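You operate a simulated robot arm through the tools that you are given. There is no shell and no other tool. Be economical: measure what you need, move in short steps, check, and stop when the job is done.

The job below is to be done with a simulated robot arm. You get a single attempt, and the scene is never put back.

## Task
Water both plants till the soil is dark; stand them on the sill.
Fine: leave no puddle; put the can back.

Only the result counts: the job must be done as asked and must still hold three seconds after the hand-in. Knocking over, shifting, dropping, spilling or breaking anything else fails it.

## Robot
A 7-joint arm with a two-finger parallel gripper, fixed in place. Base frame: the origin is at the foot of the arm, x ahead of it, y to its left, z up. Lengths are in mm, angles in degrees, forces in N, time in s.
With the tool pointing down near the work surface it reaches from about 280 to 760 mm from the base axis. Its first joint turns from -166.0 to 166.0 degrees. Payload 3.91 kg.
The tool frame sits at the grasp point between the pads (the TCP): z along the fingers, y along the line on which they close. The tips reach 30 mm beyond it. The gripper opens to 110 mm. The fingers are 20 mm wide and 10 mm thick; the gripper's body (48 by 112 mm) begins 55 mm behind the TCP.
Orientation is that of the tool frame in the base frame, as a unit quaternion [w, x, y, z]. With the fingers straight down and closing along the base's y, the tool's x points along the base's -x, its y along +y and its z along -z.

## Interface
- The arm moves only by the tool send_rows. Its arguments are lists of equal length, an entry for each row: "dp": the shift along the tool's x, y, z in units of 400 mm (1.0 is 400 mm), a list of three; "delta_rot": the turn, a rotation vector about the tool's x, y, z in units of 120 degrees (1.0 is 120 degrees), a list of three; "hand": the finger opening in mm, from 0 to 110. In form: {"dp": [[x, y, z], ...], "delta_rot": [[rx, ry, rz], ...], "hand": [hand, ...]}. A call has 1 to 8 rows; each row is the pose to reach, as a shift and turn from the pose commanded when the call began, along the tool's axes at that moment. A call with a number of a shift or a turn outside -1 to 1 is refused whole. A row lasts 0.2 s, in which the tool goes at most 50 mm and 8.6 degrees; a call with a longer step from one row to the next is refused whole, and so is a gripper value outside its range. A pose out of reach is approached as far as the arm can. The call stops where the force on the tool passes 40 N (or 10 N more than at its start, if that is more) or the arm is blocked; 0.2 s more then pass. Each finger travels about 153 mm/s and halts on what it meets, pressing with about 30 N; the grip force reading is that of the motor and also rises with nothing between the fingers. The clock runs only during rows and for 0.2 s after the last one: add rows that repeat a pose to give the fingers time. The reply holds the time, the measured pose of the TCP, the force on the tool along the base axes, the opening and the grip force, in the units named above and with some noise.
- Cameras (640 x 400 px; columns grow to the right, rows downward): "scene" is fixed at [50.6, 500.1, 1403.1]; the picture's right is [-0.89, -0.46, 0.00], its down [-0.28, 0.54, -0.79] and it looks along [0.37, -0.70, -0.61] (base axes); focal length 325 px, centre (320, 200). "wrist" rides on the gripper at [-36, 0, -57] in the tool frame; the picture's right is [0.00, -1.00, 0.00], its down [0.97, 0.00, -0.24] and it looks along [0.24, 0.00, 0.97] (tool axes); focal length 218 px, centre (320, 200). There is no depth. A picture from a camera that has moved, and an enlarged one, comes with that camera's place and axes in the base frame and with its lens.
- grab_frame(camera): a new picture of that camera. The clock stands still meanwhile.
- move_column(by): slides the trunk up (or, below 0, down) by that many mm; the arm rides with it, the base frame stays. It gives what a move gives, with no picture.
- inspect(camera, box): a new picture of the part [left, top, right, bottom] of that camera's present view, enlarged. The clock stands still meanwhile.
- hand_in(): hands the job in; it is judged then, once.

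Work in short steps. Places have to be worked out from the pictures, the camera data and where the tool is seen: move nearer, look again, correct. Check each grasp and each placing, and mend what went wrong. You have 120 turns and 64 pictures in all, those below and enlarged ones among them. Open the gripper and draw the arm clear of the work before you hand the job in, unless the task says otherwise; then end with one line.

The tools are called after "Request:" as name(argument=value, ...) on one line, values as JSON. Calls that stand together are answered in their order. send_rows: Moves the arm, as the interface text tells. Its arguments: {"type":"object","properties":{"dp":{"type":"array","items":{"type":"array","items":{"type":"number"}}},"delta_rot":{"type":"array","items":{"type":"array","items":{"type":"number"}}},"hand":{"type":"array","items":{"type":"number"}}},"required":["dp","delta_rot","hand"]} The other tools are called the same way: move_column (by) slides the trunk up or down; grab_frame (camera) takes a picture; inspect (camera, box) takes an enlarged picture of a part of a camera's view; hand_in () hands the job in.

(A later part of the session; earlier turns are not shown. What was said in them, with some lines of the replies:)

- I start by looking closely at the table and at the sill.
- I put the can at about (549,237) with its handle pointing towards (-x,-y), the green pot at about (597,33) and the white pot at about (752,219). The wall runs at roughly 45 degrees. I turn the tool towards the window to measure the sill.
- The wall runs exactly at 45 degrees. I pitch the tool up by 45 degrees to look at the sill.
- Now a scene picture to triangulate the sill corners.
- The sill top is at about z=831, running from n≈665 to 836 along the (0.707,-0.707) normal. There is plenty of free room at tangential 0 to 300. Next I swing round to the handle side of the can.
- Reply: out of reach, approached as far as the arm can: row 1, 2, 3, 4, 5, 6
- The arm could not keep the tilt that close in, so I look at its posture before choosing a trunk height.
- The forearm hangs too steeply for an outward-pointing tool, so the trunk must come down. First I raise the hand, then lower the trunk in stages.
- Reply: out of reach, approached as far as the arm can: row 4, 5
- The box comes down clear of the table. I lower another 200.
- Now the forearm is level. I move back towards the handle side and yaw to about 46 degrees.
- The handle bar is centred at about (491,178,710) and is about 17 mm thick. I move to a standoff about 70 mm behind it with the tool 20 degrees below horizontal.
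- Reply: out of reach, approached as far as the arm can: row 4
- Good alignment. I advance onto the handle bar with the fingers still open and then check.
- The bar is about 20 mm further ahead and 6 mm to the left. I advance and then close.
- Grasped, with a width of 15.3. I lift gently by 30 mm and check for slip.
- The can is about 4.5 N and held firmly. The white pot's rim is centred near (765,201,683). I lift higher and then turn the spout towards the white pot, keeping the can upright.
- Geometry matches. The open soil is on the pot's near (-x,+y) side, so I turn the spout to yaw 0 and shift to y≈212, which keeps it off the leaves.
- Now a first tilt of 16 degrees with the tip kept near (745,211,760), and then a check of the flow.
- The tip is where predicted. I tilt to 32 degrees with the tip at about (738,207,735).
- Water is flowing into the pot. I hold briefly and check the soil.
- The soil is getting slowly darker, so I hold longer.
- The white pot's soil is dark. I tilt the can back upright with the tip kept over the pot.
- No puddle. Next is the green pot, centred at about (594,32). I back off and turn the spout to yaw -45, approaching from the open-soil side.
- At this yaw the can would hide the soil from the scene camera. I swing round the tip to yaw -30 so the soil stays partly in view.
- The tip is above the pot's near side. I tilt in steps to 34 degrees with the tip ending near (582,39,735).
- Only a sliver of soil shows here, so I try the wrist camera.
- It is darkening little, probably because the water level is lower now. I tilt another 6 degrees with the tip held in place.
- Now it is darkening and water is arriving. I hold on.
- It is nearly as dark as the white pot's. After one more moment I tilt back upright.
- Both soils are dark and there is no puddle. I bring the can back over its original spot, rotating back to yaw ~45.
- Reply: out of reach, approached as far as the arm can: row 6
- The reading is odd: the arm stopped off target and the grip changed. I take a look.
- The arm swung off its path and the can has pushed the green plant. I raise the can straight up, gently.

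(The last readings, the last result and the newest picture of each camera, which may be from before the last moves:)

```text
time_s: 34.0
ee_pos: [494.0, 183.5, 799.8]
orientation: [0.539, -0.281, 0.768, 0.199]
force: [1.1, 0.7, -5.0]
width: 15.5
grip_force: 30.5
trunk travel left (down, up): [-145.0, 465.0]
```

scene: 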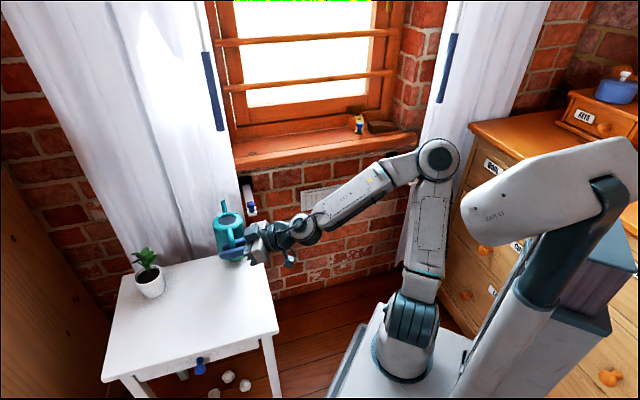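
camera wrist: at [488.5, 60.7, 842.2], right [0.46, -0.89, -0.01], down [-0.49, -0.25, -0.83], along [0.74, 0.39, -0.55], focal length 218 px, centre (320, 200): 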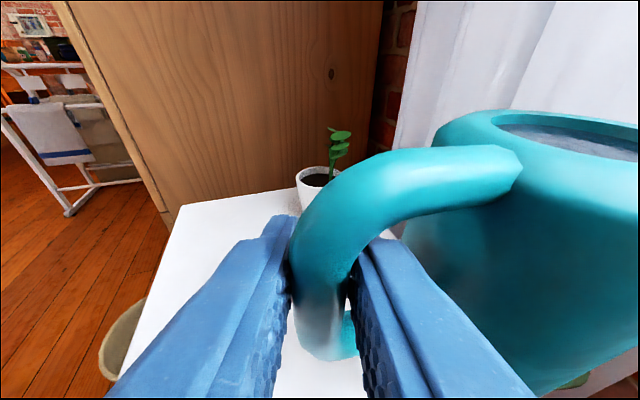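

The arm went to the commanded target above the can's home. I check everything.

Request:
grab_frame(camera="scene")

Request:
inspect(camera="scene", box=[125, 210, 285, 322])

Request:
grab_frame(camera="wrist")

```text
22 pictures are left
```

scene: 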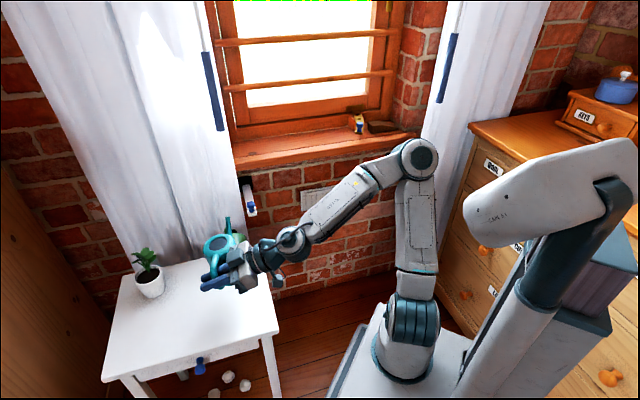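

```text
3.57 times, centred on (205, 266) of scene
camera zoom: at [50.6, 500.1, 1403.1], right [-0.89, -0.46, 0.0], down [-0.28, 0.54, -0.79], along [0.37, -0.7, -0.61], focal length 1160 px, centre (731, -36)
```

zoom: 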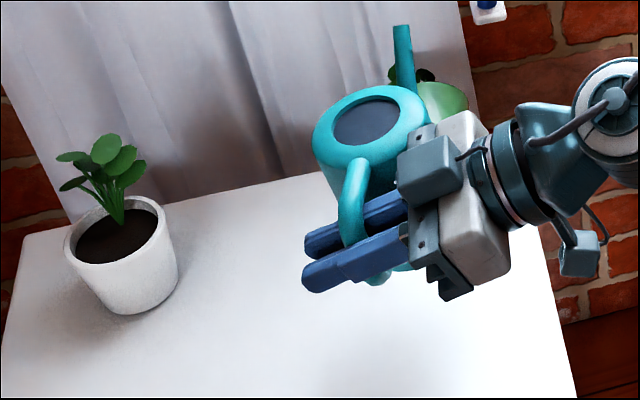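

```text
20 pictures are left
camera wrist: at [462.1, 155.7, 853.0], right [0.65, -0.76, 0.0], down [-0.42, -0.36, -0.83], along [0.63, 0.54, -0.55], focal length 218 px, centre (320, 200)
```

wrist: 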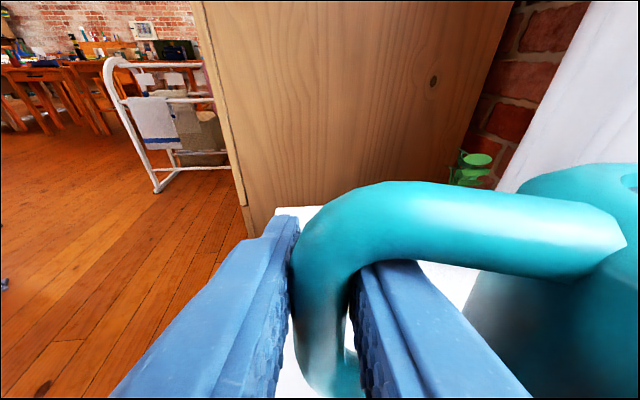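

The can has swivelled about its handle, with the spout now at yaw about -60, and the green pot was pushed. I move the can over its home spot, away from the plants, and then set it down.

Request:
send_rows(dp=[[-0.008, 0.022, 0.0215], [-0.023, 0.066, 0.0645], [-0.039, 0.11, 0.1075], [-0.054, 0.153, 0.15], [-0.07, 0.197, 0.193], [-0.0775, 0.219, 0.215]], delta_rot=[[0, 0, 0], [0, 0, 0], [0, 0, 0], [0, 0, 0], [0, 0, 0], [0, 0, 0]], hand=[5, 5, 5, 5, 5, 5])

Request:
inspect(camera="scene", box=[125, 200, 285, 312])

```text
time_s: 35.4
ee_pos: [507.5, 309.0, 799.6]
orientation: [0.539, -0.282, 0.769, 0.199]
force: [0.9, 0.0, -3.5]
width: 15.3
grip_force: 30.4
trunk travel left (down, up): [-145.0, 465.0]
```

```text
3.57 times, centred on (205, 256) of scene
camera zoom: at [50.6, 500.1, 1403.1], right [-0.89, -0.46, 0.0], down [-0.28, 0.54, -0.79], along [0.37, -0.7, -0.61], focal length 1160 px, centre (731, 0)
```

zoom: 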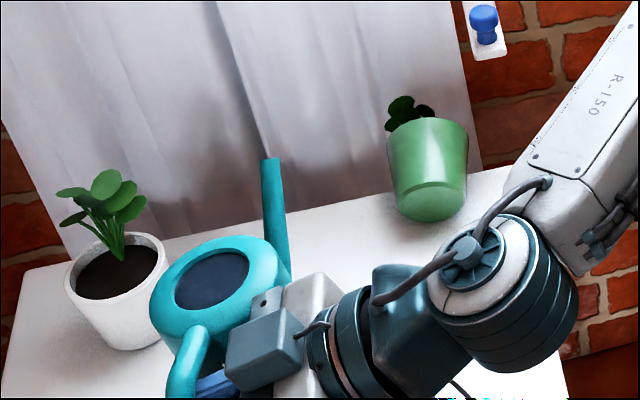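

The green pot is lying on its side on the table, which can still be recovered. First I lower the can.

Request:
send_rows(dp=[[0.035, 0, 0.0127], [0.08, 0, 0.029], [0.125, 0, 0.045], [0.165, 0, 0.0595], [0.188, 0, 0.0676]], delta_rot=[[0, 0, 0], [0, 0, 0], [0, 0, 0], [0, 0, 0], [0, 0, 0]], hand=[5, 5, 5, 5, 5])

Request:
send_rows(dp=[[0.007, 0, 0.0025], [0.014, 0, 0.005], [0.02, 0, 0.0072], [0.0255, 0, 0.0092]], delta_rot=[[0, 0, 0], [0, 0, 0], [0, 0, 0], [0, 0, 0]], hand=[5, 5, 5, 5])

```text
time_s: 36.6
ee_pos: [505.3, 309.0, 719.5]
orientation: [0.54, -0.282, 0.767, 0.2]
force: [1.0, 0.1, -4.5]
width: 15.5
grip_force: 30.2
trunk travel left (down, up): [-145.0, 465.0]
```

```text
time_s: 37.6
ee_pos: [506.3, 311.2, 711.8]
orientation: [0.541, -0.284, 0.766, 0.201]
force: [-3.7, 3.1, 9.5]
width: 15.5
grip_force: 29.9
trunk travel left (down, up): [-145.0, 465.0]
```

The can has touched down. I release with a small opening, since one finger is inside the loop, and back out straight.

Request:
send_rows(dp=[[-0.003, 0, -0.001], [-0.003, 0, -0.001], [-0.003, 0, -0.03], [-0.003, 0, -0.1], [-0.003, 0, -0.18], [-0.003, 0, -0.25]], delta_rot=[[0, 0, 0], [0, 0, 0], [0, 0, 0], [0, 0, 0], [0, 0, 0], [0, 0, 0]], hand=[28, 28, 28, 28, 28, 28])

Request:
grab_frame(camera="wrist")

```text
time_s: 39.0
ee_pos: [435.3, 247.7, 743.9]
orientation: [0.539, -0.282, 0.768, 0.2]
force: [0.8, 0.7, 0.1]
width: 28.1
grip_force: 0.1
trunk travel left (down, up): [-145.0, 465.0]
```

```text
18 pictures are left
camera wrist: at [402.8, 220.1, 797.7], right [0.65, -0.76, 0.0], down [-0.42, -0.36, -0.83], along [0.63, 0.54, -0.56], focal length 218 px, centre (320, 200)
```

wrist: 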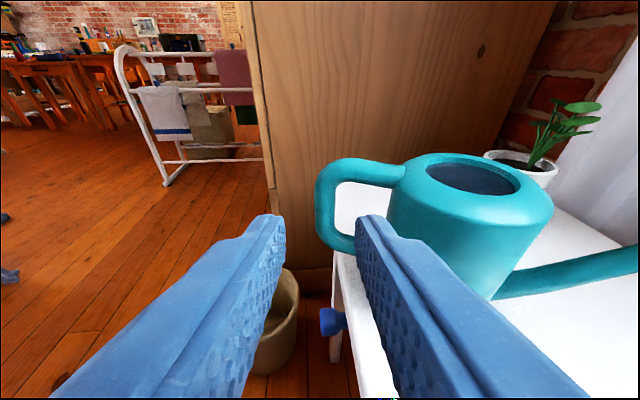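

The can stands upright at its home spot, but with its spout at yaw about -62. To restore its heading and clear the way, I go up and around to regrasp the handle in line.

Request:
send_rows(dp=[[-0.1, 0.016, -0.01], [-0.2, 0.032, -0.02], [-0.292, 0.048, -0.02], [-0.292, 0.064, -0.01], [-0.292, 0.08, 0.0], [-0.292, 0.096, 0.01], [-0.292, 0.112, 0.02], [-0.292, 0.129, 0.029]], delta_rot=[[0.03, 0, 0.011], [0.088, 0, 0.032], [0.15, 0, 0.055], [0.214, 0, 0.078], [0.278, 0, 0.101], [0.342, 0, 0.1245], [0.406, 0, 0.148], [0.47, 0, 0.171]], hand=[60, 60, 60, 60, 60, 60, 60, 60])

```text
time_s: 40.8
ee_pos: [441.4, 319.4, 850.6]
orientation: [0.565, 0.141, 0.807, -0.096]
force: [-0.4, -0.4, -0.1]
width: 59.9
grip_force: 0.0
trunk travel left (down, up): [-145.0, 465.0]
```

Request:
send_rows(dp=[[0.034, 0.027, 0.0165], [0.068, 0.053, 0.033], [0.102, 0.08, 0.0495], [0.136, 0.106, 0.066], [0.17, 0.133, 0.0825], [0.2035, 0.1595, 0.099]], delta_rot=[[0.0555, 0, 0.02], [0.111, 0, 0.04], [0.1665, 0, 0.06], [0.222, 0, 0.081], [0.2775, 0, 0.101], [0.333, 0, 0.121]], hand=[60, 60, 60, 60, 60, 60])

Request:
grab_frame(camera="wrist")

```text
time_s: 42.2
ee_pos: [469.6, 378.0, 759.7]
orientation: [0.491, 0.425, 0.702, -0.295]
force: [-0.9, -0.3, 0.1]
width: 59.9
grip_force: 0.1
trunk travel left (down, up): [-145.0, 465.0]
```

```text
17 pictures are left
camera wrist: at [450.6, 413.2, 813.7], right [-0.88, -0.47, 0.0], down [-0.26, 0.5, -0.83], along [0.39, -0.73, -0.56], focal length 218 px, centre (320, 200)
```

wrist: 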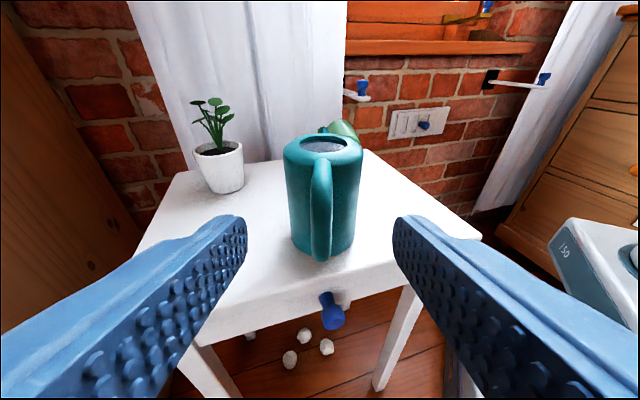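

The handle is dead ahead. I advance and close on it.

Request:
send_rows(dp=[[0.03, 0.001, 0.05], [0.05, 0.0015, 0.11], [0.05, 0.0015, 0.17], [0.05, 0.0015, 0.218], [0.05, 0.0015, 0.218], [0.05, 0.0015, 0.218], [0.05, 0.0015, 0.218], [0.05, 0.0015, 0.218]], delta_rot=[[0, 0, 0], [0, 0, 0], [0, 0, 0], [0, 0, 0], [0, 0, 0], [0, 0, 0], [0, 0, 0], [0, 0, 0]], hand=[60, 60, 60, 60, 40, 20, 5, 5])

```text
time_s: 44.0
ee_pos: [506.7, 311.7, 710.2]
orientation: [0.492, 0.423, 0.702, -0.294]
force: [1.0, -0.4, -0.7]
width: 15.8
grip_force: 29.6
trunk travel left (down, up): [-145.0, 465.0]
```

Gripped. I lift and begin turning the can back along the path known to be safe.

Request:
send_rows(dp=[[-0.06, 0, -0.022], [-0.14, 0, -0.051], [-0.2115, 0, -0.077], [-0.22, -0.006, -0.053], [-0.2285, -0.012, -0.03], [-0.237, -0.018, -0.006], [-0.2455, -0.024, 0.018], [-0.254, -0.0295, 0.041]], delta_rot=[[0, 0, 0], [0, 0, 0], [0, 0, 0], [-0.0626, 0, -0.0228], [-0.1252, 0, -0.0456], [-0.1878, 0, -0.0684], [-0.2504, 0, -0.0912], [-0.313, 0, -0.114]], hand=[5, 5, 5, 5, 5, 5, 5, 5])

```text
time_s: 45.8
ee_pos: [519.3, 262.3, 800.3]
orientation: [0.564, 0.157, 0.804, -0.108]
force: [-0.3, 0.4, -5.3]
width: 16.0
grip_force: 29.9
trunk travel left (down, up): [-145.0, 465.0]
```

Request:
send_rows(dp=[[-0.0074, -0.0303, 0.0203], [-0.0148, -0.0607, 0.0407], [-0.0222, -0.091, 0.061], [-0.0297, -0.1213, 0.0813], [-0.0371, -0.1517, 0.1017], [-0.0445, -0.182, 0.122]], delta_rot=[[-0.0522, 0, -0.019], [-0.1043, 0, -0.038], [-0.1565, 0, -0.057], [-0.2087, 0, -0.076], [-0.2608, 0, -0.095], [-0.313, 0, -0.114]], hand=[5, 5, 5, 5, 5, 5])

```text
time_s: 47.2
ee_pos: [536.9, 183.1, 802.7]
orientation: [0.571, -0.11, 0.81, 0.079]
force: [-0.3, 0.8, -4.3]
width: 15.6
grip_force: 30.4
out of reach, approached as far as the arm can: row 6
trunk travel left (down, up): [-145.0, 465.0]
```

The arm is near a joint limit here. I raise the hand and lower the trunk, which flattens the forearm and gives more freedom.

Request:
send_rows(dp=[[-0.047, 0, -0.017], [-0.094, 0, -0.034], [-0.141, 0, -0.051], [-0.188, 0, -0.068]], delta_rot=[[0, 0, 0], [0, 0, 0], [0, 0, 0], [0, 0, 0]], hand=[5, 5, 5, 5])

Request:
move_column(by=-100)

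```text
time_s: 48.2
ee_pos: [537.6, 181.8, 882.6]
orientation: [0.568, -0.127, 0.808, 0.091]
force: [0.7, 0.5, -4.9]
width: 15.6
grip_force: 29.9
trunk travel left (down, up): [-145.0, 465.0]
```

```text
time_s: 49.5
ee_pos: [537.7, 182.1, 783.7]
orientation: [0.567, -0.126, 0.809, 0.09]
force: [0.5, -1.1, -4.5]
width: 15.6
grip_force: 29.9
trunk travel left (down, up): [-45.0, 565.0]
```

Request:
send_rows(dp=[[0.0076, 0.0085, -0.021], [0.0153, 0.017, -0.042], [0.023, 0.0255, -0.0626], [0.0305, 0.034, -0.0835]], delta_rot=[[-0.049, 0, -0.0178], [-0.098, 0, -0.0356], [-0.147, 0, -0.0535], [-0.196, 0, -0.0713]], hand=[5, 5, 5, 5])

```text
time_s: 50.5
ee_pos: [498.6, 184.2, 783.5]
orientation: [0.534, -0.3, 0.762, 0.211]
force: [0.6, 1.0, -4.9]
width: 15.6
grip_force: 30.2
trunk travel left (down, up): [-45.0, 565.0]
```

Yaw is restored. I lower the can onto its original place.

Request:
send_rows(dp=[[0.045, 0.002, 0.0135], [0.095, 0.004, 0.0285], [0.14, 0.006, 0.042], [0.158, 0.007, 0.047], [0.167, 0.007, 0.05], [0.1715, 0.007, 0.0512]], delta_rot=[[0, 0, 0], [0, 0, 0], [0, 0, 0], [0, 0, 0], [0, 0, 0], [0, 0, 0]], hand=[5, 5, 5, 5, 5, 5])

```text
time_s: 51.9
ee_pos: [494.5, 183.9, 710.8]
orientation: [0.536, -0.298, 0.762, 0.21]
force: [-0.1, 0.5, -4.7]
width: 15.8
grip_force: 30.5
trunk travel left (down, up): [-45.0, 565.0]
```

Request:
send_rows(dp=[[0.0035, 0, 0.001], [0.006, 0, 0.002]], delta_rot=[[0, 0, 0], [0, 0, 0]], hand=[5, 5])

```text
time_s: 52.5
ee_pos: [493.8, 183.8, 708.8]
orientation: [0.535, -0.299, 0.762, 0.211]
force: [0.1, -0.1, -4.6]
width: 15.6
grip_force: 30.4
trunk travel left (down, up): [-45.0, 565.0]
```

Request:
send_rows(dp=[[0.003, 0, 0.001], [0.006, 0, 0.002], [0.009, 0, 0.003]], delta_rot=[[0, 0, 0], [0, 0, 0], [0, 0, 0]], hand=[5, 5, 5])

```text
time_s: 53.3
ee_pos: [493.6, 183.7, 708.9]
orientation: [0.537, -0.299, 0.76, 0.212]
force: [-0.8, -0.3, 15.1]
width: 15.6
grip_force: 29.1
trunk travel left (down, up): [-45.0, 565.0]
```

Contact. I ease off, open, and back out straight.

Request:
send_rows(dp=[[-0.006, 0, -0.002], [-0.006, 0, -0.002], [-0.006, 0, -0.002], [-0.006, 0, -0.05], [-0.006, 0, -0.12], [-0.03, 0, -0.19]], delta_rot=[[0, 0, 0], [0, 0, 0], [0, 0, 0], [0, 0, 0], [0, 0, 0], [0, 0, 0]], hand=[5, 30, 50, 50, 50, 50])

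Request:
grab_frame(camera="wrist")

Request:
inspect(camera="scene", box=[115, 220, 275, 350])

```text
time_s: 54.7
ee_pos: [447.3, 136.3, 742.1]
orientation: [0.534, -0.299, 0.762, 0.211]
force: [0.3, 0.2, -0.2]
width: 50.1
grip_force: 0.0
trunk travel left (down, up): [-45.0, 565.0]
```

```text
16 pictures are left
camera wrist: at [415.7, 106.8, 795.4], right [0.68, -0.73, 0.0], down [-0.41, -0.38, -0.83], along [0.61, 0.57, -0.56], focal length 218 px, centre (320, 200)
```

wrist: 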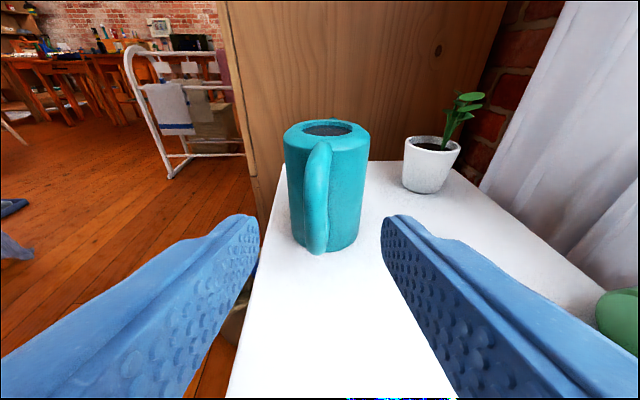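

```text
3.08 times, centred on (195, 285) of scene
camera zoom: at [50.6, 500.1, 1403.1], right [-0.89, -0.46, 0.0], down [-0.28, 0.54, -0.79], along [0.37, -0.7, -0.61], focal length 1000 px, centre (705, -62)
```

zoom: 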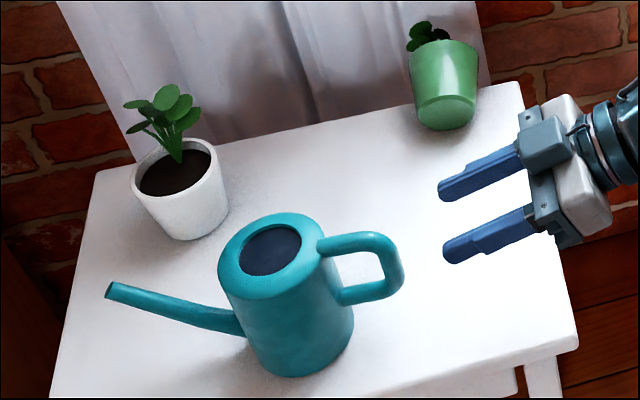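

The can stands exactly as it started and both soils are dark. Now the fallen green pot: I go above it for a closer look.

Request:
send_rows(dp=[[-0.06, -0.015, -0.02], [-0.12, -0.03, -0.03], [-0.17, -0.06, -0.045], [-0.22, -0.1, -0.06], [-0.24, -0.137, -0.07], [-0.26, -0.1745, -0.075]], delta_rot=[[0, 0.069, 0], [0, 0.138, 0], [0, 0.208, 0], [0, 0.277, 0], [0, 0.347, 0], [0, 0.4167, 0]], hand=[60, 80, 100, 100, 100, 100])

Request:
send_rows(dp=[[0, 0, 0], [0, 0, 0], [0, 0, 0], [0, 0, 0], [0, 0, 0], [0, 0, 0], [0, 0, 0], [0, 0, 0]], delta_rot=[[0.0235, 0, 0.0646], [0.047, 0, 0.1292], [0.0705, 0, 0.1939], [0.094, 0, 0.2585], [0.1175, 0, 0.3231], [0.141, 0, 0.3878], [0.1645, 0, 0.4524], [0.188, 0, 0.517]], hand=[100, 100, 100, 100, 100, 100, 100, 100])

```text
time_s: 56.1
ee_pos: [497.1, 92.0, 854.0]
orientation: [0.164, -0.36, 0.916, 0.064]
force: [-0.2, -1.6, 0.3]
width: 100.1
grip_force: 0.1
trunk travel left (down, up): [-45.0, 565.0]
```

```text
time_s: 57.9
ee_pos: [498.6, 91.2, 851.7]
orientation: [0.171, 0.199, 0.964, -0.032]
force: [-0.5, -0.2, -0.8]
width: 100.3
grip_force: 0.0
trunk travel left (down, up): [-45.0, 565.0]
```

Request:
send_rows(dp=[[-0.053, -0.028, 0.046], [-0.107, -0.056, 0.092], [-0.16, -0.084, 0.138]], delta_rot=[[0.0218, 0, 0.06], [0.0437, 0, 0.12], [0.0655, 0, 0.18]], hand=[100, 100, 100])

Request:
grab_frame(camera="wrist")

```text
time_s: 58.7
ee_pos: [555.7, 30.2, 821.3]
orientation: [0.16, 0.386, 0.906, -0.065]
force: [-0.9, 0.4, 0.5]
width: 100.3
grip_force: 0.0
trunk travel left (down, up): [-45.0, 565.0]
```

```text
14 pictures are left
camera wrist: at [565.2, 17.9, 887.3], right [-0.72, -0.69, 0.0], down [-0.69, 0.72, -0.1], along [0.08, -0.07, -0.99], focal length 218 px, centre (320, 200)
```

wrist: 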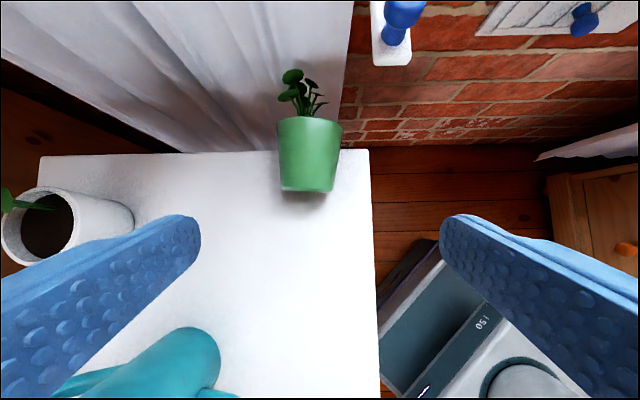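

The pot lies with its axis along the wall normal, centred at about (626,-25), half over the table edge. I move above it with the tool straight down.

Request:
send_rows(dp=[[-0.034, 0.007, 0.066], [-0.068, 0.0135, 0.1325], [-0.102, 0.02, 0.199], [-0.136, 0.027, 0.265]], delta_rot=[[0, 0.0417, 0], [0, 0.0833, 0], [0, 0.125, 0], [0, 0.1667, 0]], hand=[104, 104, 104, 104])

Request:
grab_frame(camera="wrist")

```text
time_s: 59.7
ee_pos: [623.6, -24.2, 741.9]
orientation: [0.0, 0.392, 0.92, 0.002]
force: [-0.7, -0.1, 0.2]
width: 104.0
grip_force: 0.1
trunk travel left (down, up): [-45.0, 565.0]
```

```text
13 pictures are left
camera wrist: at [648.2, -51.6, 798.5], right [-0.72, -0.69, -0.01], down [-0.67, 0.7, 0.24], along [-0.16, 0.18, -0.97], focal length 218 px, centre (320, 200)
```

wrist: 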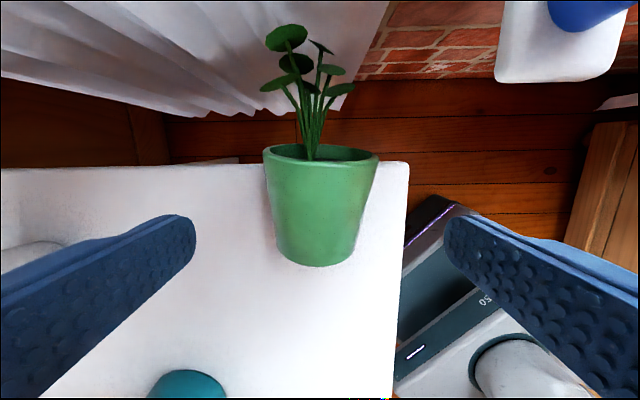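

Well centred. I descend and close on the pot.

Request:
send_rows(dp=[[0, 0, 0.05], [0, 0, 0.1], [0, 0, 0.15], [0, 0, 0.19], [0, 0, 0.202], [0, 0, 0.202], [0, 0, 0.202], [0, 0, 0.202]], delta_rot=[[0, 0, 0], [0, 0, 0], [0, 0, 0], [0, 0, 0], [0, 0, 0], [0, 0, 0], [0, 0, 0], [0, 0, 0]], hand=[104, 104, 104, 104, 104, 85, 50, 50])

```text
time_s: 61.5
ee_pos: [624.9, -26.0, 659.6]
orientation: [0.0, 0.392, 0.92, 0.002]
force: [1.5, -0.6, 1.5]
width: 68.6
grip_force: 29.7
trunk travel left (down, up): [-45.0, 565.0]
```

Gripped at 68.6 mm. I lift and draw back from the bracket.

Request:
send_rows(dp=[[0, 0, -0.03], [0, 0, -0.09], [0.02, 0, -0.16], [0.06, 0, -0.23], [0.11, 0, -0.3], [0.17, 0, -0.36], [0.22, 0, -0.42]], delta_rot=[[0, 0, 0], [0, 0, 0], [0, 0, 0], [0, 0, 0], [0, 0, 0], [0, 0, 0], [0, 0, 0]], hand=[50, 50, 50, 50, 50, 50, 50])

```text
time_s: 63.1
ee_pos: [563.9, 36.1, 828.0]
orientation: [0.0, 0.391, 0.92, 0.002]
force: [0.7, 0.9, -3.8]
width: 68.9
grip_force: 30.3
trunk travel left (down, up): [-45.0, 565.0]
```

I pitch the tool up to bring the pot upright while rising.

Request:
send_rows(dp=[[0, 0, -0.03], [0, 0, -0.06], [0, 0, -0.09], [0, 0, -0.12], [0, 0, -0.15], [0, 0, -0.18], [0, 0, -0.21], [0, 0, -0.24]], delta_rot=[[0, -0.0708, 0], [0, -0.1417, 0], [0, -0.2125, 0], [0, -0.2833, 0], [0, -0.3542, 0], [0, -0.425, 0], [0, -0.4958, 0], [0, -0.5667, 0]], hand=[50, 50, 50, 50, 50, 50, 50, 50])

Request:
send_rows(dp=[[0, 0, 0], [0, 0, 0]], delta_rot=[[0, -0.0708, 0], [0, -0.1375, 0]], hand=[50, 50])

Request:
inspect(camera="scene", box=[170, 120, 330, 240])

```text
time_s: 64.9
ee_pos: [565.9, 36.7, 924.2]
orientation: [0.515, 0.327, 0.762, -0.217]
force: [-0.7, -0.6, -3.0]
width: 68.6
grip_force: 29.6
trunk travel left (down, up): [-45.0, 565.0]
```

```text
time_s: 65.5
ee_pos: [564.8, 36.8, 924.1]
orientation: [0.619, 0.291, 0.681, -0.261]
force: [-0.2, -0.2, -2.7]
width: 68.6
grip_force: 30.6
trunk travel left (down, up): [-45.0, 565.0]
```

```text
3.33 times, centred on (250, 180) of scene
camera zoom: at [50.6, 500.1, 1403.1], right [-0.89, -0.46, 0.0], down [-0.28, 0.54, -0.79], along [0.37, -0.7, -0.61], focal length 1083 px, centre (553, 267)
```

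zoom: 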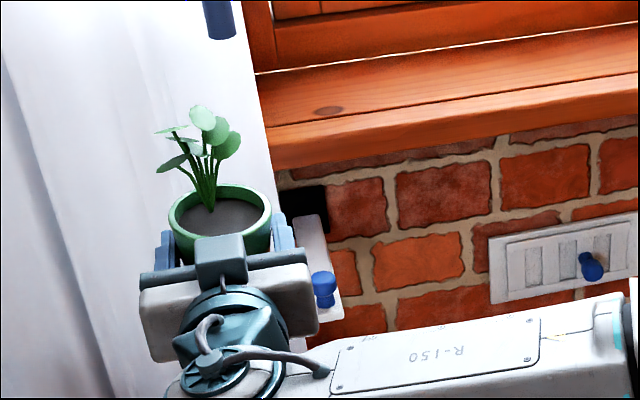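

The pot is upright in the hand, with its soil dark. I move in front of the sill.

Request:
send_rows(dp=[[-0.005, -0.07, 0.067], [-0.01, -0.139, 0.133], [-0.015, -0.209, 0.2], [-0.02, -0.279, 0.266], [-0.025, -0.348, 0.333], [-0.03, -0.418, 0.4], [-0.035, -0.4875, 0.466]], delta_rot=[[0, 0, 0], [0, 0, 0], [0, 0, 0], [0, 0, 0], [0, 0, 0], [0, 0, 0], [0, 0, 0]], hand=[50, 50, 50, 50, 50, 50, 50])

Request:
grab_frame(camera="wrist")

```text
time_s: 67.1
ee_pos: [553.6, -235.1, 917.7]
orientation: [0.618, 0.291, 0.681, -0.262]
force: [-0.6, 1.4, -4.1]
width: 68.4
grip_force: 29.9
trunk travel left (down, up): [-45.0, 565.0]
```

```text
11 pictures are left
camera wrist: at [516.7, -197.6, 960.3], right [-0.72, -0.69, 0.0], down [-0.23, 0.24, -0.94], along [0.65, -0.68, -0.33], focal length 218 px, centre (320, 200)
```

wrist: 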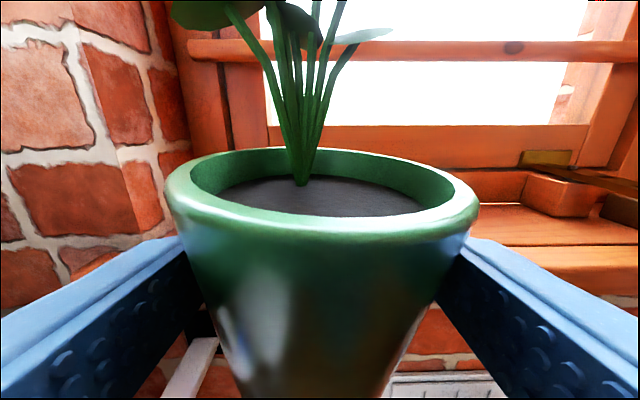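

Request:
send_rows(dp=[[0.002, 0, 0.08], [0.004, 0, 0.17], [0.006, 0, 0.26], [0.008, 0, 0.35], [0.012, 0, 0.43], [0.0225, 0, 0.5]], delta_rot=[[0, 0, 0], [0, 0, 0], [0, 0, 0], [0, 0, 0], [0, 0, 0], [0, 0, 0]], hand=[50, 50, 50, 50, 50, 50])

Request:
send_rows(dp=[[0.01, 0, 0.001], [0.02, 0, 0.002], [0.03, 0, 0.003], [0.0375, 0, 0.0035]], delta_rot=[[0, 0, 0], [0, 0, 0], [0, 0, 0], [0, 0, 0]], hand=[50, 50, 50, 50])

```text
time_s: 68.5
ee_pos: [691.1, -377.7, 890.4]
orientation: [0.619, 0.291, 0.681, -0.261]
force: [-0.6, 0.4, -2.7]
width: 68.5
grip_force: 30.2
trunk travel left (down, up): [-45.0, 565.0]
```

```text
time_s: 69.5
ee_pos: [692.9, -374.0, 876.7]
orientation: [0.621, 0.29, 0.68, -0.261]
force: [6.7, 2.3, 13.3]
width: 67.8
grip_force: 30.5
trunk travel left (down, up): [-45.0, 565.0]
```

Contact at z≈877. I check the scene to see that it is the pot standing on the sill.

Request:
inspect(camera="scene", box=[200, 70, 340, 180])

```text
3.64 times, centred on (270, 125) of scene
camera zoom: at [50.6, 500.1, 1403.1], right [-0.89, -0.46, 0.0], down [-0.28, 0.54, -0.79], along [0.37, -0.7, -0.61], focal length 1181 px, centre (502, 473)
```

zoom: 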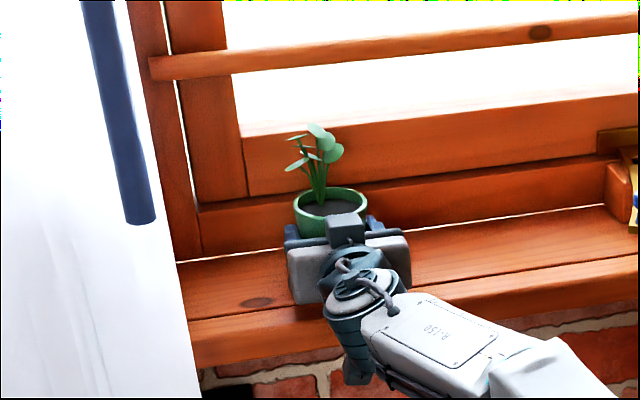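

The pot is in place on the sill. I release it and back straight out.

Request:
send_rows(dp=[[0, 0, 0], [0, 0, 0], [0, 0, 0], [0, 0, -0.02], [0, 0, -0.08], [0, 0, -0.16], [0, 0, -0.25], [0, 0, -0.35]], delta_rot=[[0, 0, 0], [0, 0, 0], [0, 0, 0], [0, 0, 0], [0, 0, 0], [0, 0, 0], [0, 0, 0], [0, 0, 0]], hand=[75, 90, 100, 100, 100, 100, 100, 100])

Request:
grab_frame(camera="wrist")

```text
time_s: 71.3
ee_pos: [595.9, -274.4, 887.1]
orientation: [0.619, 0.291, 0.681, -0.261]
force: [-0.5, 0.4, -0.6]
width: 99.7
grip_force: 0.1
trunk travel left (down, up): [-45.0, 565.0]
```

```text
9 pictures are left
camera wrist: at [558.5, -236.7, 928.8], right [-0.72, -0.69, 0.0], down [-0.23, 0.24, -0.94], along [0.65, -0.68, -0.33], focal length 218 px, centre (320, 200)
```

wrist: 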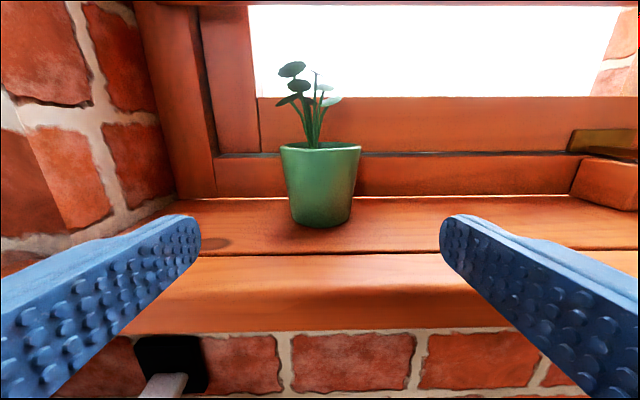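

The green pot stands upright on the sill. Now for the white pot: I retreat and swing back over the table.

Request:
send_rows(dp=[[0, 0, -0.1], [0.001, 0.03, -0.2], [0.002, 0.08, -0.26], [0.003, 0.14, -0.3], [0.004, 0.195, -0.33], [0.005, 0.25, -0.35], [0.006, 0.305, -0.375], [0.006, 0.361, -0.3965]], delta_rot=[[-0.05, 0, -0.005], [-0.114, 0, -0.011], [-0.178, 0, -0.017], [-0.242, 0, -0.023], [-0.306, 0, -0.0295], [-0.37, 0, -0.0357], [-0.434, 0, -0.042], [-0.4975, 0, -0.048]], hand=[100, 100, 100, 100, 100, 100, 100, 100])

```text
time_s: 73.1
ee_pos: [588.9, -61.7, 900.4]
orientation: [0.668, -0.09, 0.734, 0.083]
force: [0.2, -0.2, -0.3]
width: 100.0
grip_force: 0.2
trunk travel left (down, up): [-45.0, 565.0]
```

Request:
send_rows(dp=[[0.046, 0.07, 0.046], [0.092, 0.139, 0.092], [0.138, 0.208, 0.138], [0.184, 0.278, 0.184], [0.23, 0.347, 0.229], [0.276, 0.417, 0.275], [0.3225, 0.486, 0.321]], delta_rot=[[-0.013, 0.0238, -0.001], [-0.026, 0.0476, -0.003], [-0.039, 0.0714, -0.004], [-0.052, 0.0952, -0.005], [-0.065, 0.119, -0.006], [-0.078, 0.1429, -0.008], [-0.091, 0.1667, -0.009]], hand=[106, 106, 106, 106, 106, 106, 106])

Request:
grab_frame(camera="wrist")

```text
time_s: 74.7
ee_pos: [654.6, 156.4, 763.3]
orientation: [0.52, -0.171, 0.827, 0.128]
force: [0.7, 0.0, 1.5]
width: 106.0
grip_force: 0.1
trunk travel left (down, up): [-45.0, 565.0]
```

```text
8 pictures are left
camera wrist: at [622.6, 138.0, 819.3], right [0.42, -0.91, -0.04], down [-0.58, -0.24, -0.78], along [0.7, 0.34, -0.63], focal length 218 px, centre (320, 200)
```

wrist: 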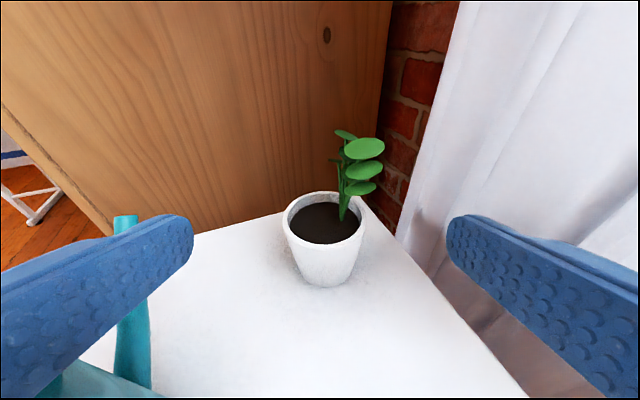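

The white pot is at about (751,198) with a 73 mm rim. I drop into line, advance over it and close.

Request:
send_rows(dp=[[0.06, -0.007, 0.02], [0.12, -0.0135, 0.06], [0.12, -0.0135, 0.16], [0.12, -0.0135, 0.26], [0.12, -0.0135, 0.32], [0.12, -0.0135, 0.3475], [0.12, -0.0135, 0.3475], [0.12, -0.0135, 0.3475]], delta_rot=[[0, 0, 0], [0, 0, 0], [0, 0, 0], [0, 0, 0], [0, 0, 0], [0, 0, 0], [0, 0, 0], [0, 0, 0]], hand=[106, 106, 106, 106, 106, 106, 75, 45])

```text
time_s: 76.5
ee_pos: [752.1, 198.1, 659.1]
orientation: [0.521, -0.171, 0.826, 0.128]
force: [0.1, 1.4, 9.6]
width: 69.4
grip_force: 30.0
trunk travel left (down, up): [-45.0, 565.0]
```

Gripped at 69.4 mm. I lift.

Request:
send_rows(dp=[[-0.02, 0.001, -0.01], [-0.06, 0.002, -0.028], [-0.12, 0.005, -0.057], [-0.2, 0.008, -0.094], [-0.3, 0.011, -0.141]], delta_rot=[[0, 0, 0], [0, 0, 0], [0, 0, 0], [0, 0, 0], [0, 0, 0]], hand=[45, 45, 45, 45, 45])

Request:
inspect(camera="scene", box=[90, 180, 290, 340])

```text
time_s: 77.7
ee_pos: [750.1, 197.3, 790.4]
orientation: [0.518, -0.171, 0.828, 0.129]
force: [0.6, 0.1, -4.0]
width: 69.4
grip_force: 29.8
trunk travel left (down, up): [-45.0, 565.0]
```

```text
2.50 times, centred on (190, 260) of scene
camera zoom: at [50.6, 500.1, 1403.1], right [-0.89, -0.46, 0.0], down [-0.28, 0.54, -0.79], along [0.37, -0.7, -0.61], focal length 812 px, centre (645, 50)
```

zoom: 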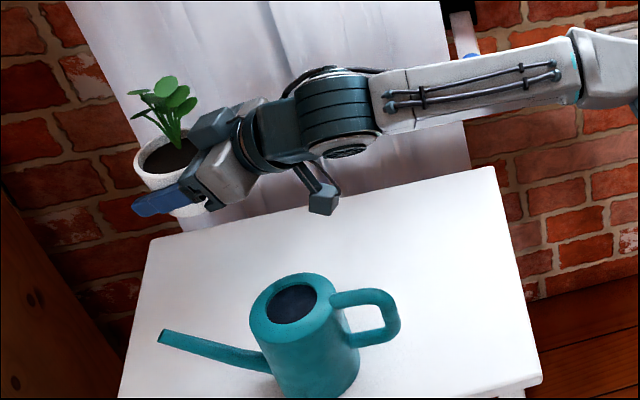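

I retract and raise the white pot, starting to yaw towards the window.

Request:
send_rows(dp=[[-0.0124, -0.0249, -0.0843], [-0.0249, -0.0497, -0.1686], [-0.0373, -0.0746, -0.2529], [-0.0497, -0.0994, -0.3371], [-0.0621, -0.1243, -0.4214], [-0.0746, -0.1491, -0.5057], [-0.087, -0.174, -0.59]], delta_rot=[[0.0377, -0.0014, 0.0178], [0.0753, -0.0028, 0.0355], [0.113, -0.0042, 0.0533], [0.1507, -0.0057, 0.071], [0.1884, -0.0071, 0.0888], [0.226, -0.0085, 0.1065], [0.2637, -0.0099, 0.1243]], hand=[45, 45, 45, 45, 45, 45, 45])

```text
time_s: 79.3
ee_pos: [600.7, 46.9, 921.9]
orientation: [0.534, 0.085, 0.84, -0.033]
force: [1.2, 0.6, -3.4]
width: 69.0
grip_force: 29.7
trunk travel left (down, up): [-45.0, 565.0]
```

Request:
send_rows(dp=[[0.0053, -0.0988, -0.0146], [0.0106, -0.1975, -0.0293], [0.0159, -0.2963, -0.0439], [0.0213, -0.395, -0.0585], [0.0266, -0.4938, -0.0731], [0.0319, -0.5925, -0.0878], [0.0372, -0.6913, -0.1024], [0.0425, -0.79, -0.117]], delta_rot=[[0.0336, -0.0013, 0.0158], [0.0672, -0.0026, 0.0317], [0.1008, -0.0039, 0.0475], [0.1344, -0.0052, 0.0634], [0.1679, -0.0065, 0.0792], [0.2015, -0.0078, 0.095], [0.2351, -0.0091, 0.1109], [0.2687, -0.0104, 0.1267]], hand=[45, 45, 45, 45, 45, 45, 45, 45])

Request:
grab_frame(camera="wrist")

```text
time_s: 81.1
ee_pos: [496.0, -255.9, 913.0]
orientation: [0.498, 0.34, 0.774, -0.196]
force: [0.5, -0.2, -3.7]
width: 68.6
grip_force: 29.6
trunk travel left (down, up): [-45.0, 565.0]
```

```text
6 pictures are left
camera wrist: at [467.9, -231.8, 970.9], right [-0.72, -0.69, -0.04], down [-0.42, 0.47, -0.77], along [0.55, -0.54, -0.63], focal length 218 px, centre (320, 200)
```

wrist: 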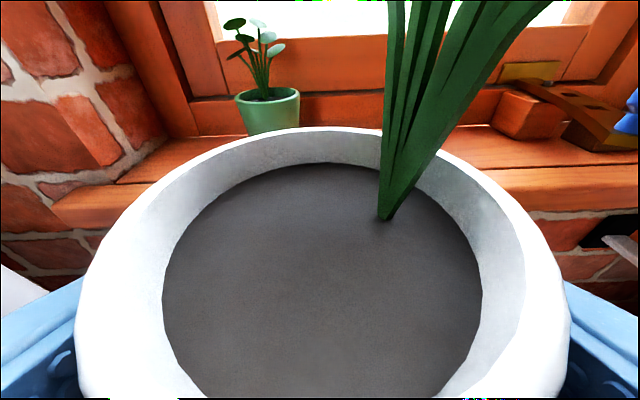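

I move in front of the free stretch of sill and then in over it.

Request:
send_rows(dp=[[-0.024, -0.074, 0.046], [-0.049, -0.147, 0.091], [-0.073, -0.221, 0.137], [-0.094, -0.22, 0.211], [-0.116, -0.219, 0.286], [-0.137, -0.217, 0.36], [-0.159, -0.216, 0.435], [-0.18, -0.215, 0.509]], delta_rot=[[0, 0, 0], [0, 0, 0], [0, 0, 0], [0, 0, 0], [0, 0, 0], [0, 0, 0], [0, 0, 0], [0, 0, 0]], hand=[45, 45, 45, 45, 45, 45, 45, 45])

Request:
inspect(camera="scene", box=[220, 60, 380, 180])

```text
time_s: 82.9
ee_pos: [583.8, -466.9, 890.1]
orientation: [0.499, 0.338, 0.773, -0.195]
force: [1.0, 0.3, -3.1]
width: 69.1
grip_force: 29.6
trunk travel left (down, up): [-45.0, 565.0]
```

```text
3.33 times, centred on (300, 120) of scene
camera zoom: at [50.6, 500.1, 1403.1], right [-0.89, -0.46, 0.0], down [-0.28, 0.54, -0.79], along [0.37, -0.7, -0.61], focal length 1083 px, centre (387, 467)
```

zoom: 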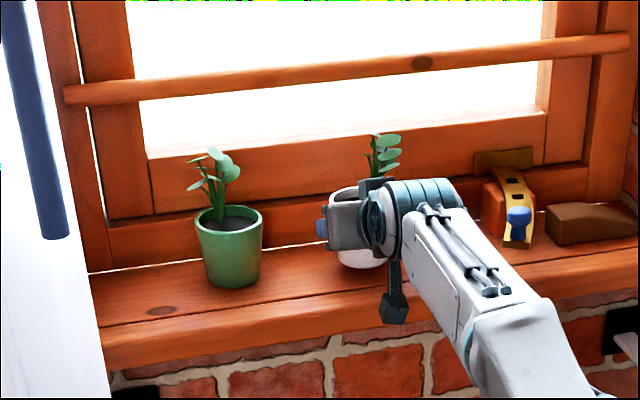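

In position. I lower until contact.

Request:
send_rows(dp=[[0.013, -0.0005, 0.006], [0.025, -0.001, 0.012], [0.032, -0.001, 0.015], [0.038, -0.0015, 0.018], [0.044, -0.0017, 0.021]], delta_rot=[[0, 0, 0], [0, 0, 0], [0, 0, 0], [0, 0, 0], [0, 0, 0]], hand=[45, 45, 45, 45, 45])

```text
time_s: 84.1
ee_pos: [582.7, -467.3, 875.5]
orientation: [0.501, 0.338, 0.772, -0.196]
force: [-1.4, 3.4, 14.3]
width: 67.8
grip_force: 29.7
trunk travel left (down, up): [-45.0, 565.0]
```

Contact. I release and back out.

Request:
send_rows(dp=[[0, 0, 0], [0, 0, 0], [0, 0, 0], [0, 0, -0.02], [0, 0, -0.09], [0, 0, -0.18], [0, 0, -0.28], [0, 0, -0.39]], delta_rot=[[0, 0, 0], [0, 0, 0], [0, 0, 0], [0, 0, 0], [0, 0, 0], [0, 0, 0], [0, 0, 0], [0, 0, 0]], hand=[75, 90, 100, 100, 100, 100, 100, 100])

Request:
grab_frame(camera="wrist")

Request:
grab_frame(camera="scene")

```text
time_s: 85.9
ee_pos: [483.7, -369.1, 935.0]
orientation: [0.498, 0.339, 0.774, -0.196]
force: [-0.1, -0.6, 0.0]
width: 99.8
grip_force: 0.0
trunk travel left (down, up): [-45.0, 565.0]
```

```text
4 pictures are left
camera wrist: at [456.5, -345.3, 991.6], right [-0.72, -0.69, -0.03], down [-0.42, 0.47, -0.77], along [0.55, -0.54, -0.63], focal length 218 px, centre (320, 200)
```

wrist: 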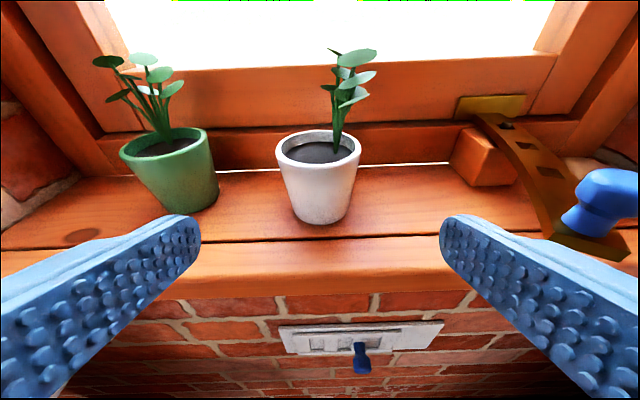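

```text
3 pictures are left
```

scene: 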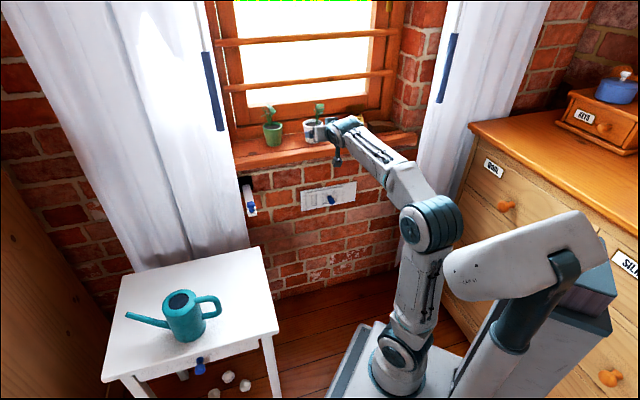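

Both pots stand upright on the sill and the can is on the table as before. I draw the arm well clear, then check the soil once more.

Request:
send_rows(dp=[[-0.03, 0, -0.06], [-0.06, 0, -0.12], [-0.09, 0, -0.18], [-0.12, 0, -0.22]], delta_rot=[[0, 0.03, 0], [0, 0.06, 0], [0, 0.09, 0], [0, 0.12, 0]], hand=[100, 100, 100, 100])

Request:
inspect(camera="scene", box=[240, 80, 360, 160])

Request:
inspect(camera="wrist", box=[120, 0, 400, 175])

```text
time_s: 86.9
ee_pos: [442.5, -328.9, 1018.6]
orientation: [0.397, 0.36, 0.831, -0.149]
force: [-0.4, -0.3, -0.3]
width: 100.2
grip_force: 0.1
trunk travel left (down, up): [-45.0, 565.0]
```

```text
5.00 times, centred on (300, 120) of scene
camera zoom: at [50.6, 500.1, 1403.1], right [-0.89, -0.46, 0.0], down [-0.28, 0.54, -0.79], along [0.37, -0.7, -0.61], focal length 1624 px, centre (420, 600)
```

zoom: 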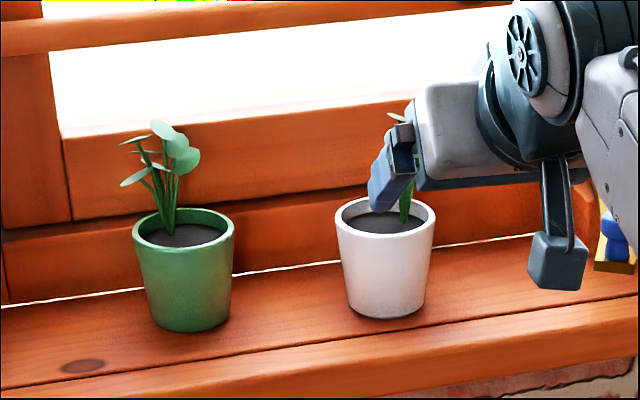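

```text
2.29 times, centred on (260, 88) of wrist
camera zoom: at [425.3, -316.7, 1082.5], right [-0.72, -0.69, -0.04], down [-0.54, 0.59, -0.59], along [0.43, -0.41, -0.8], focal length 499 px, centre (457, 457)
```

zoom: 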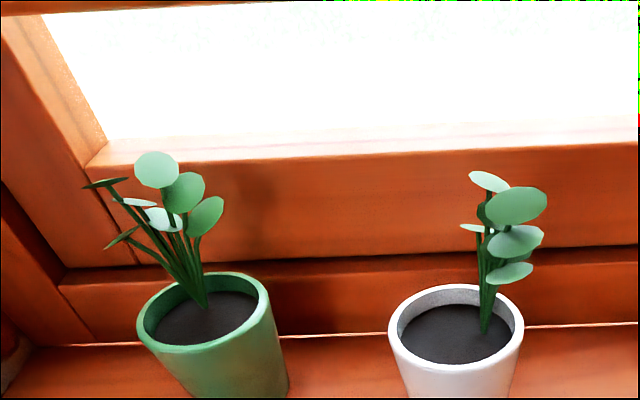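

Both soils are equally dark, both pots stand upright on the sill, the can is back, no puddle shows, and the arm is clear with the gripper open. I hand in.

Request:
hand_in()

```text
The job is handed in.
```

Both plants are watered until the soil is dark and stand upright on the sill, with no puddle showing; the can is back about 20 mm off its original spot, and I knocked the green pot over with it on the table before standing it up again.
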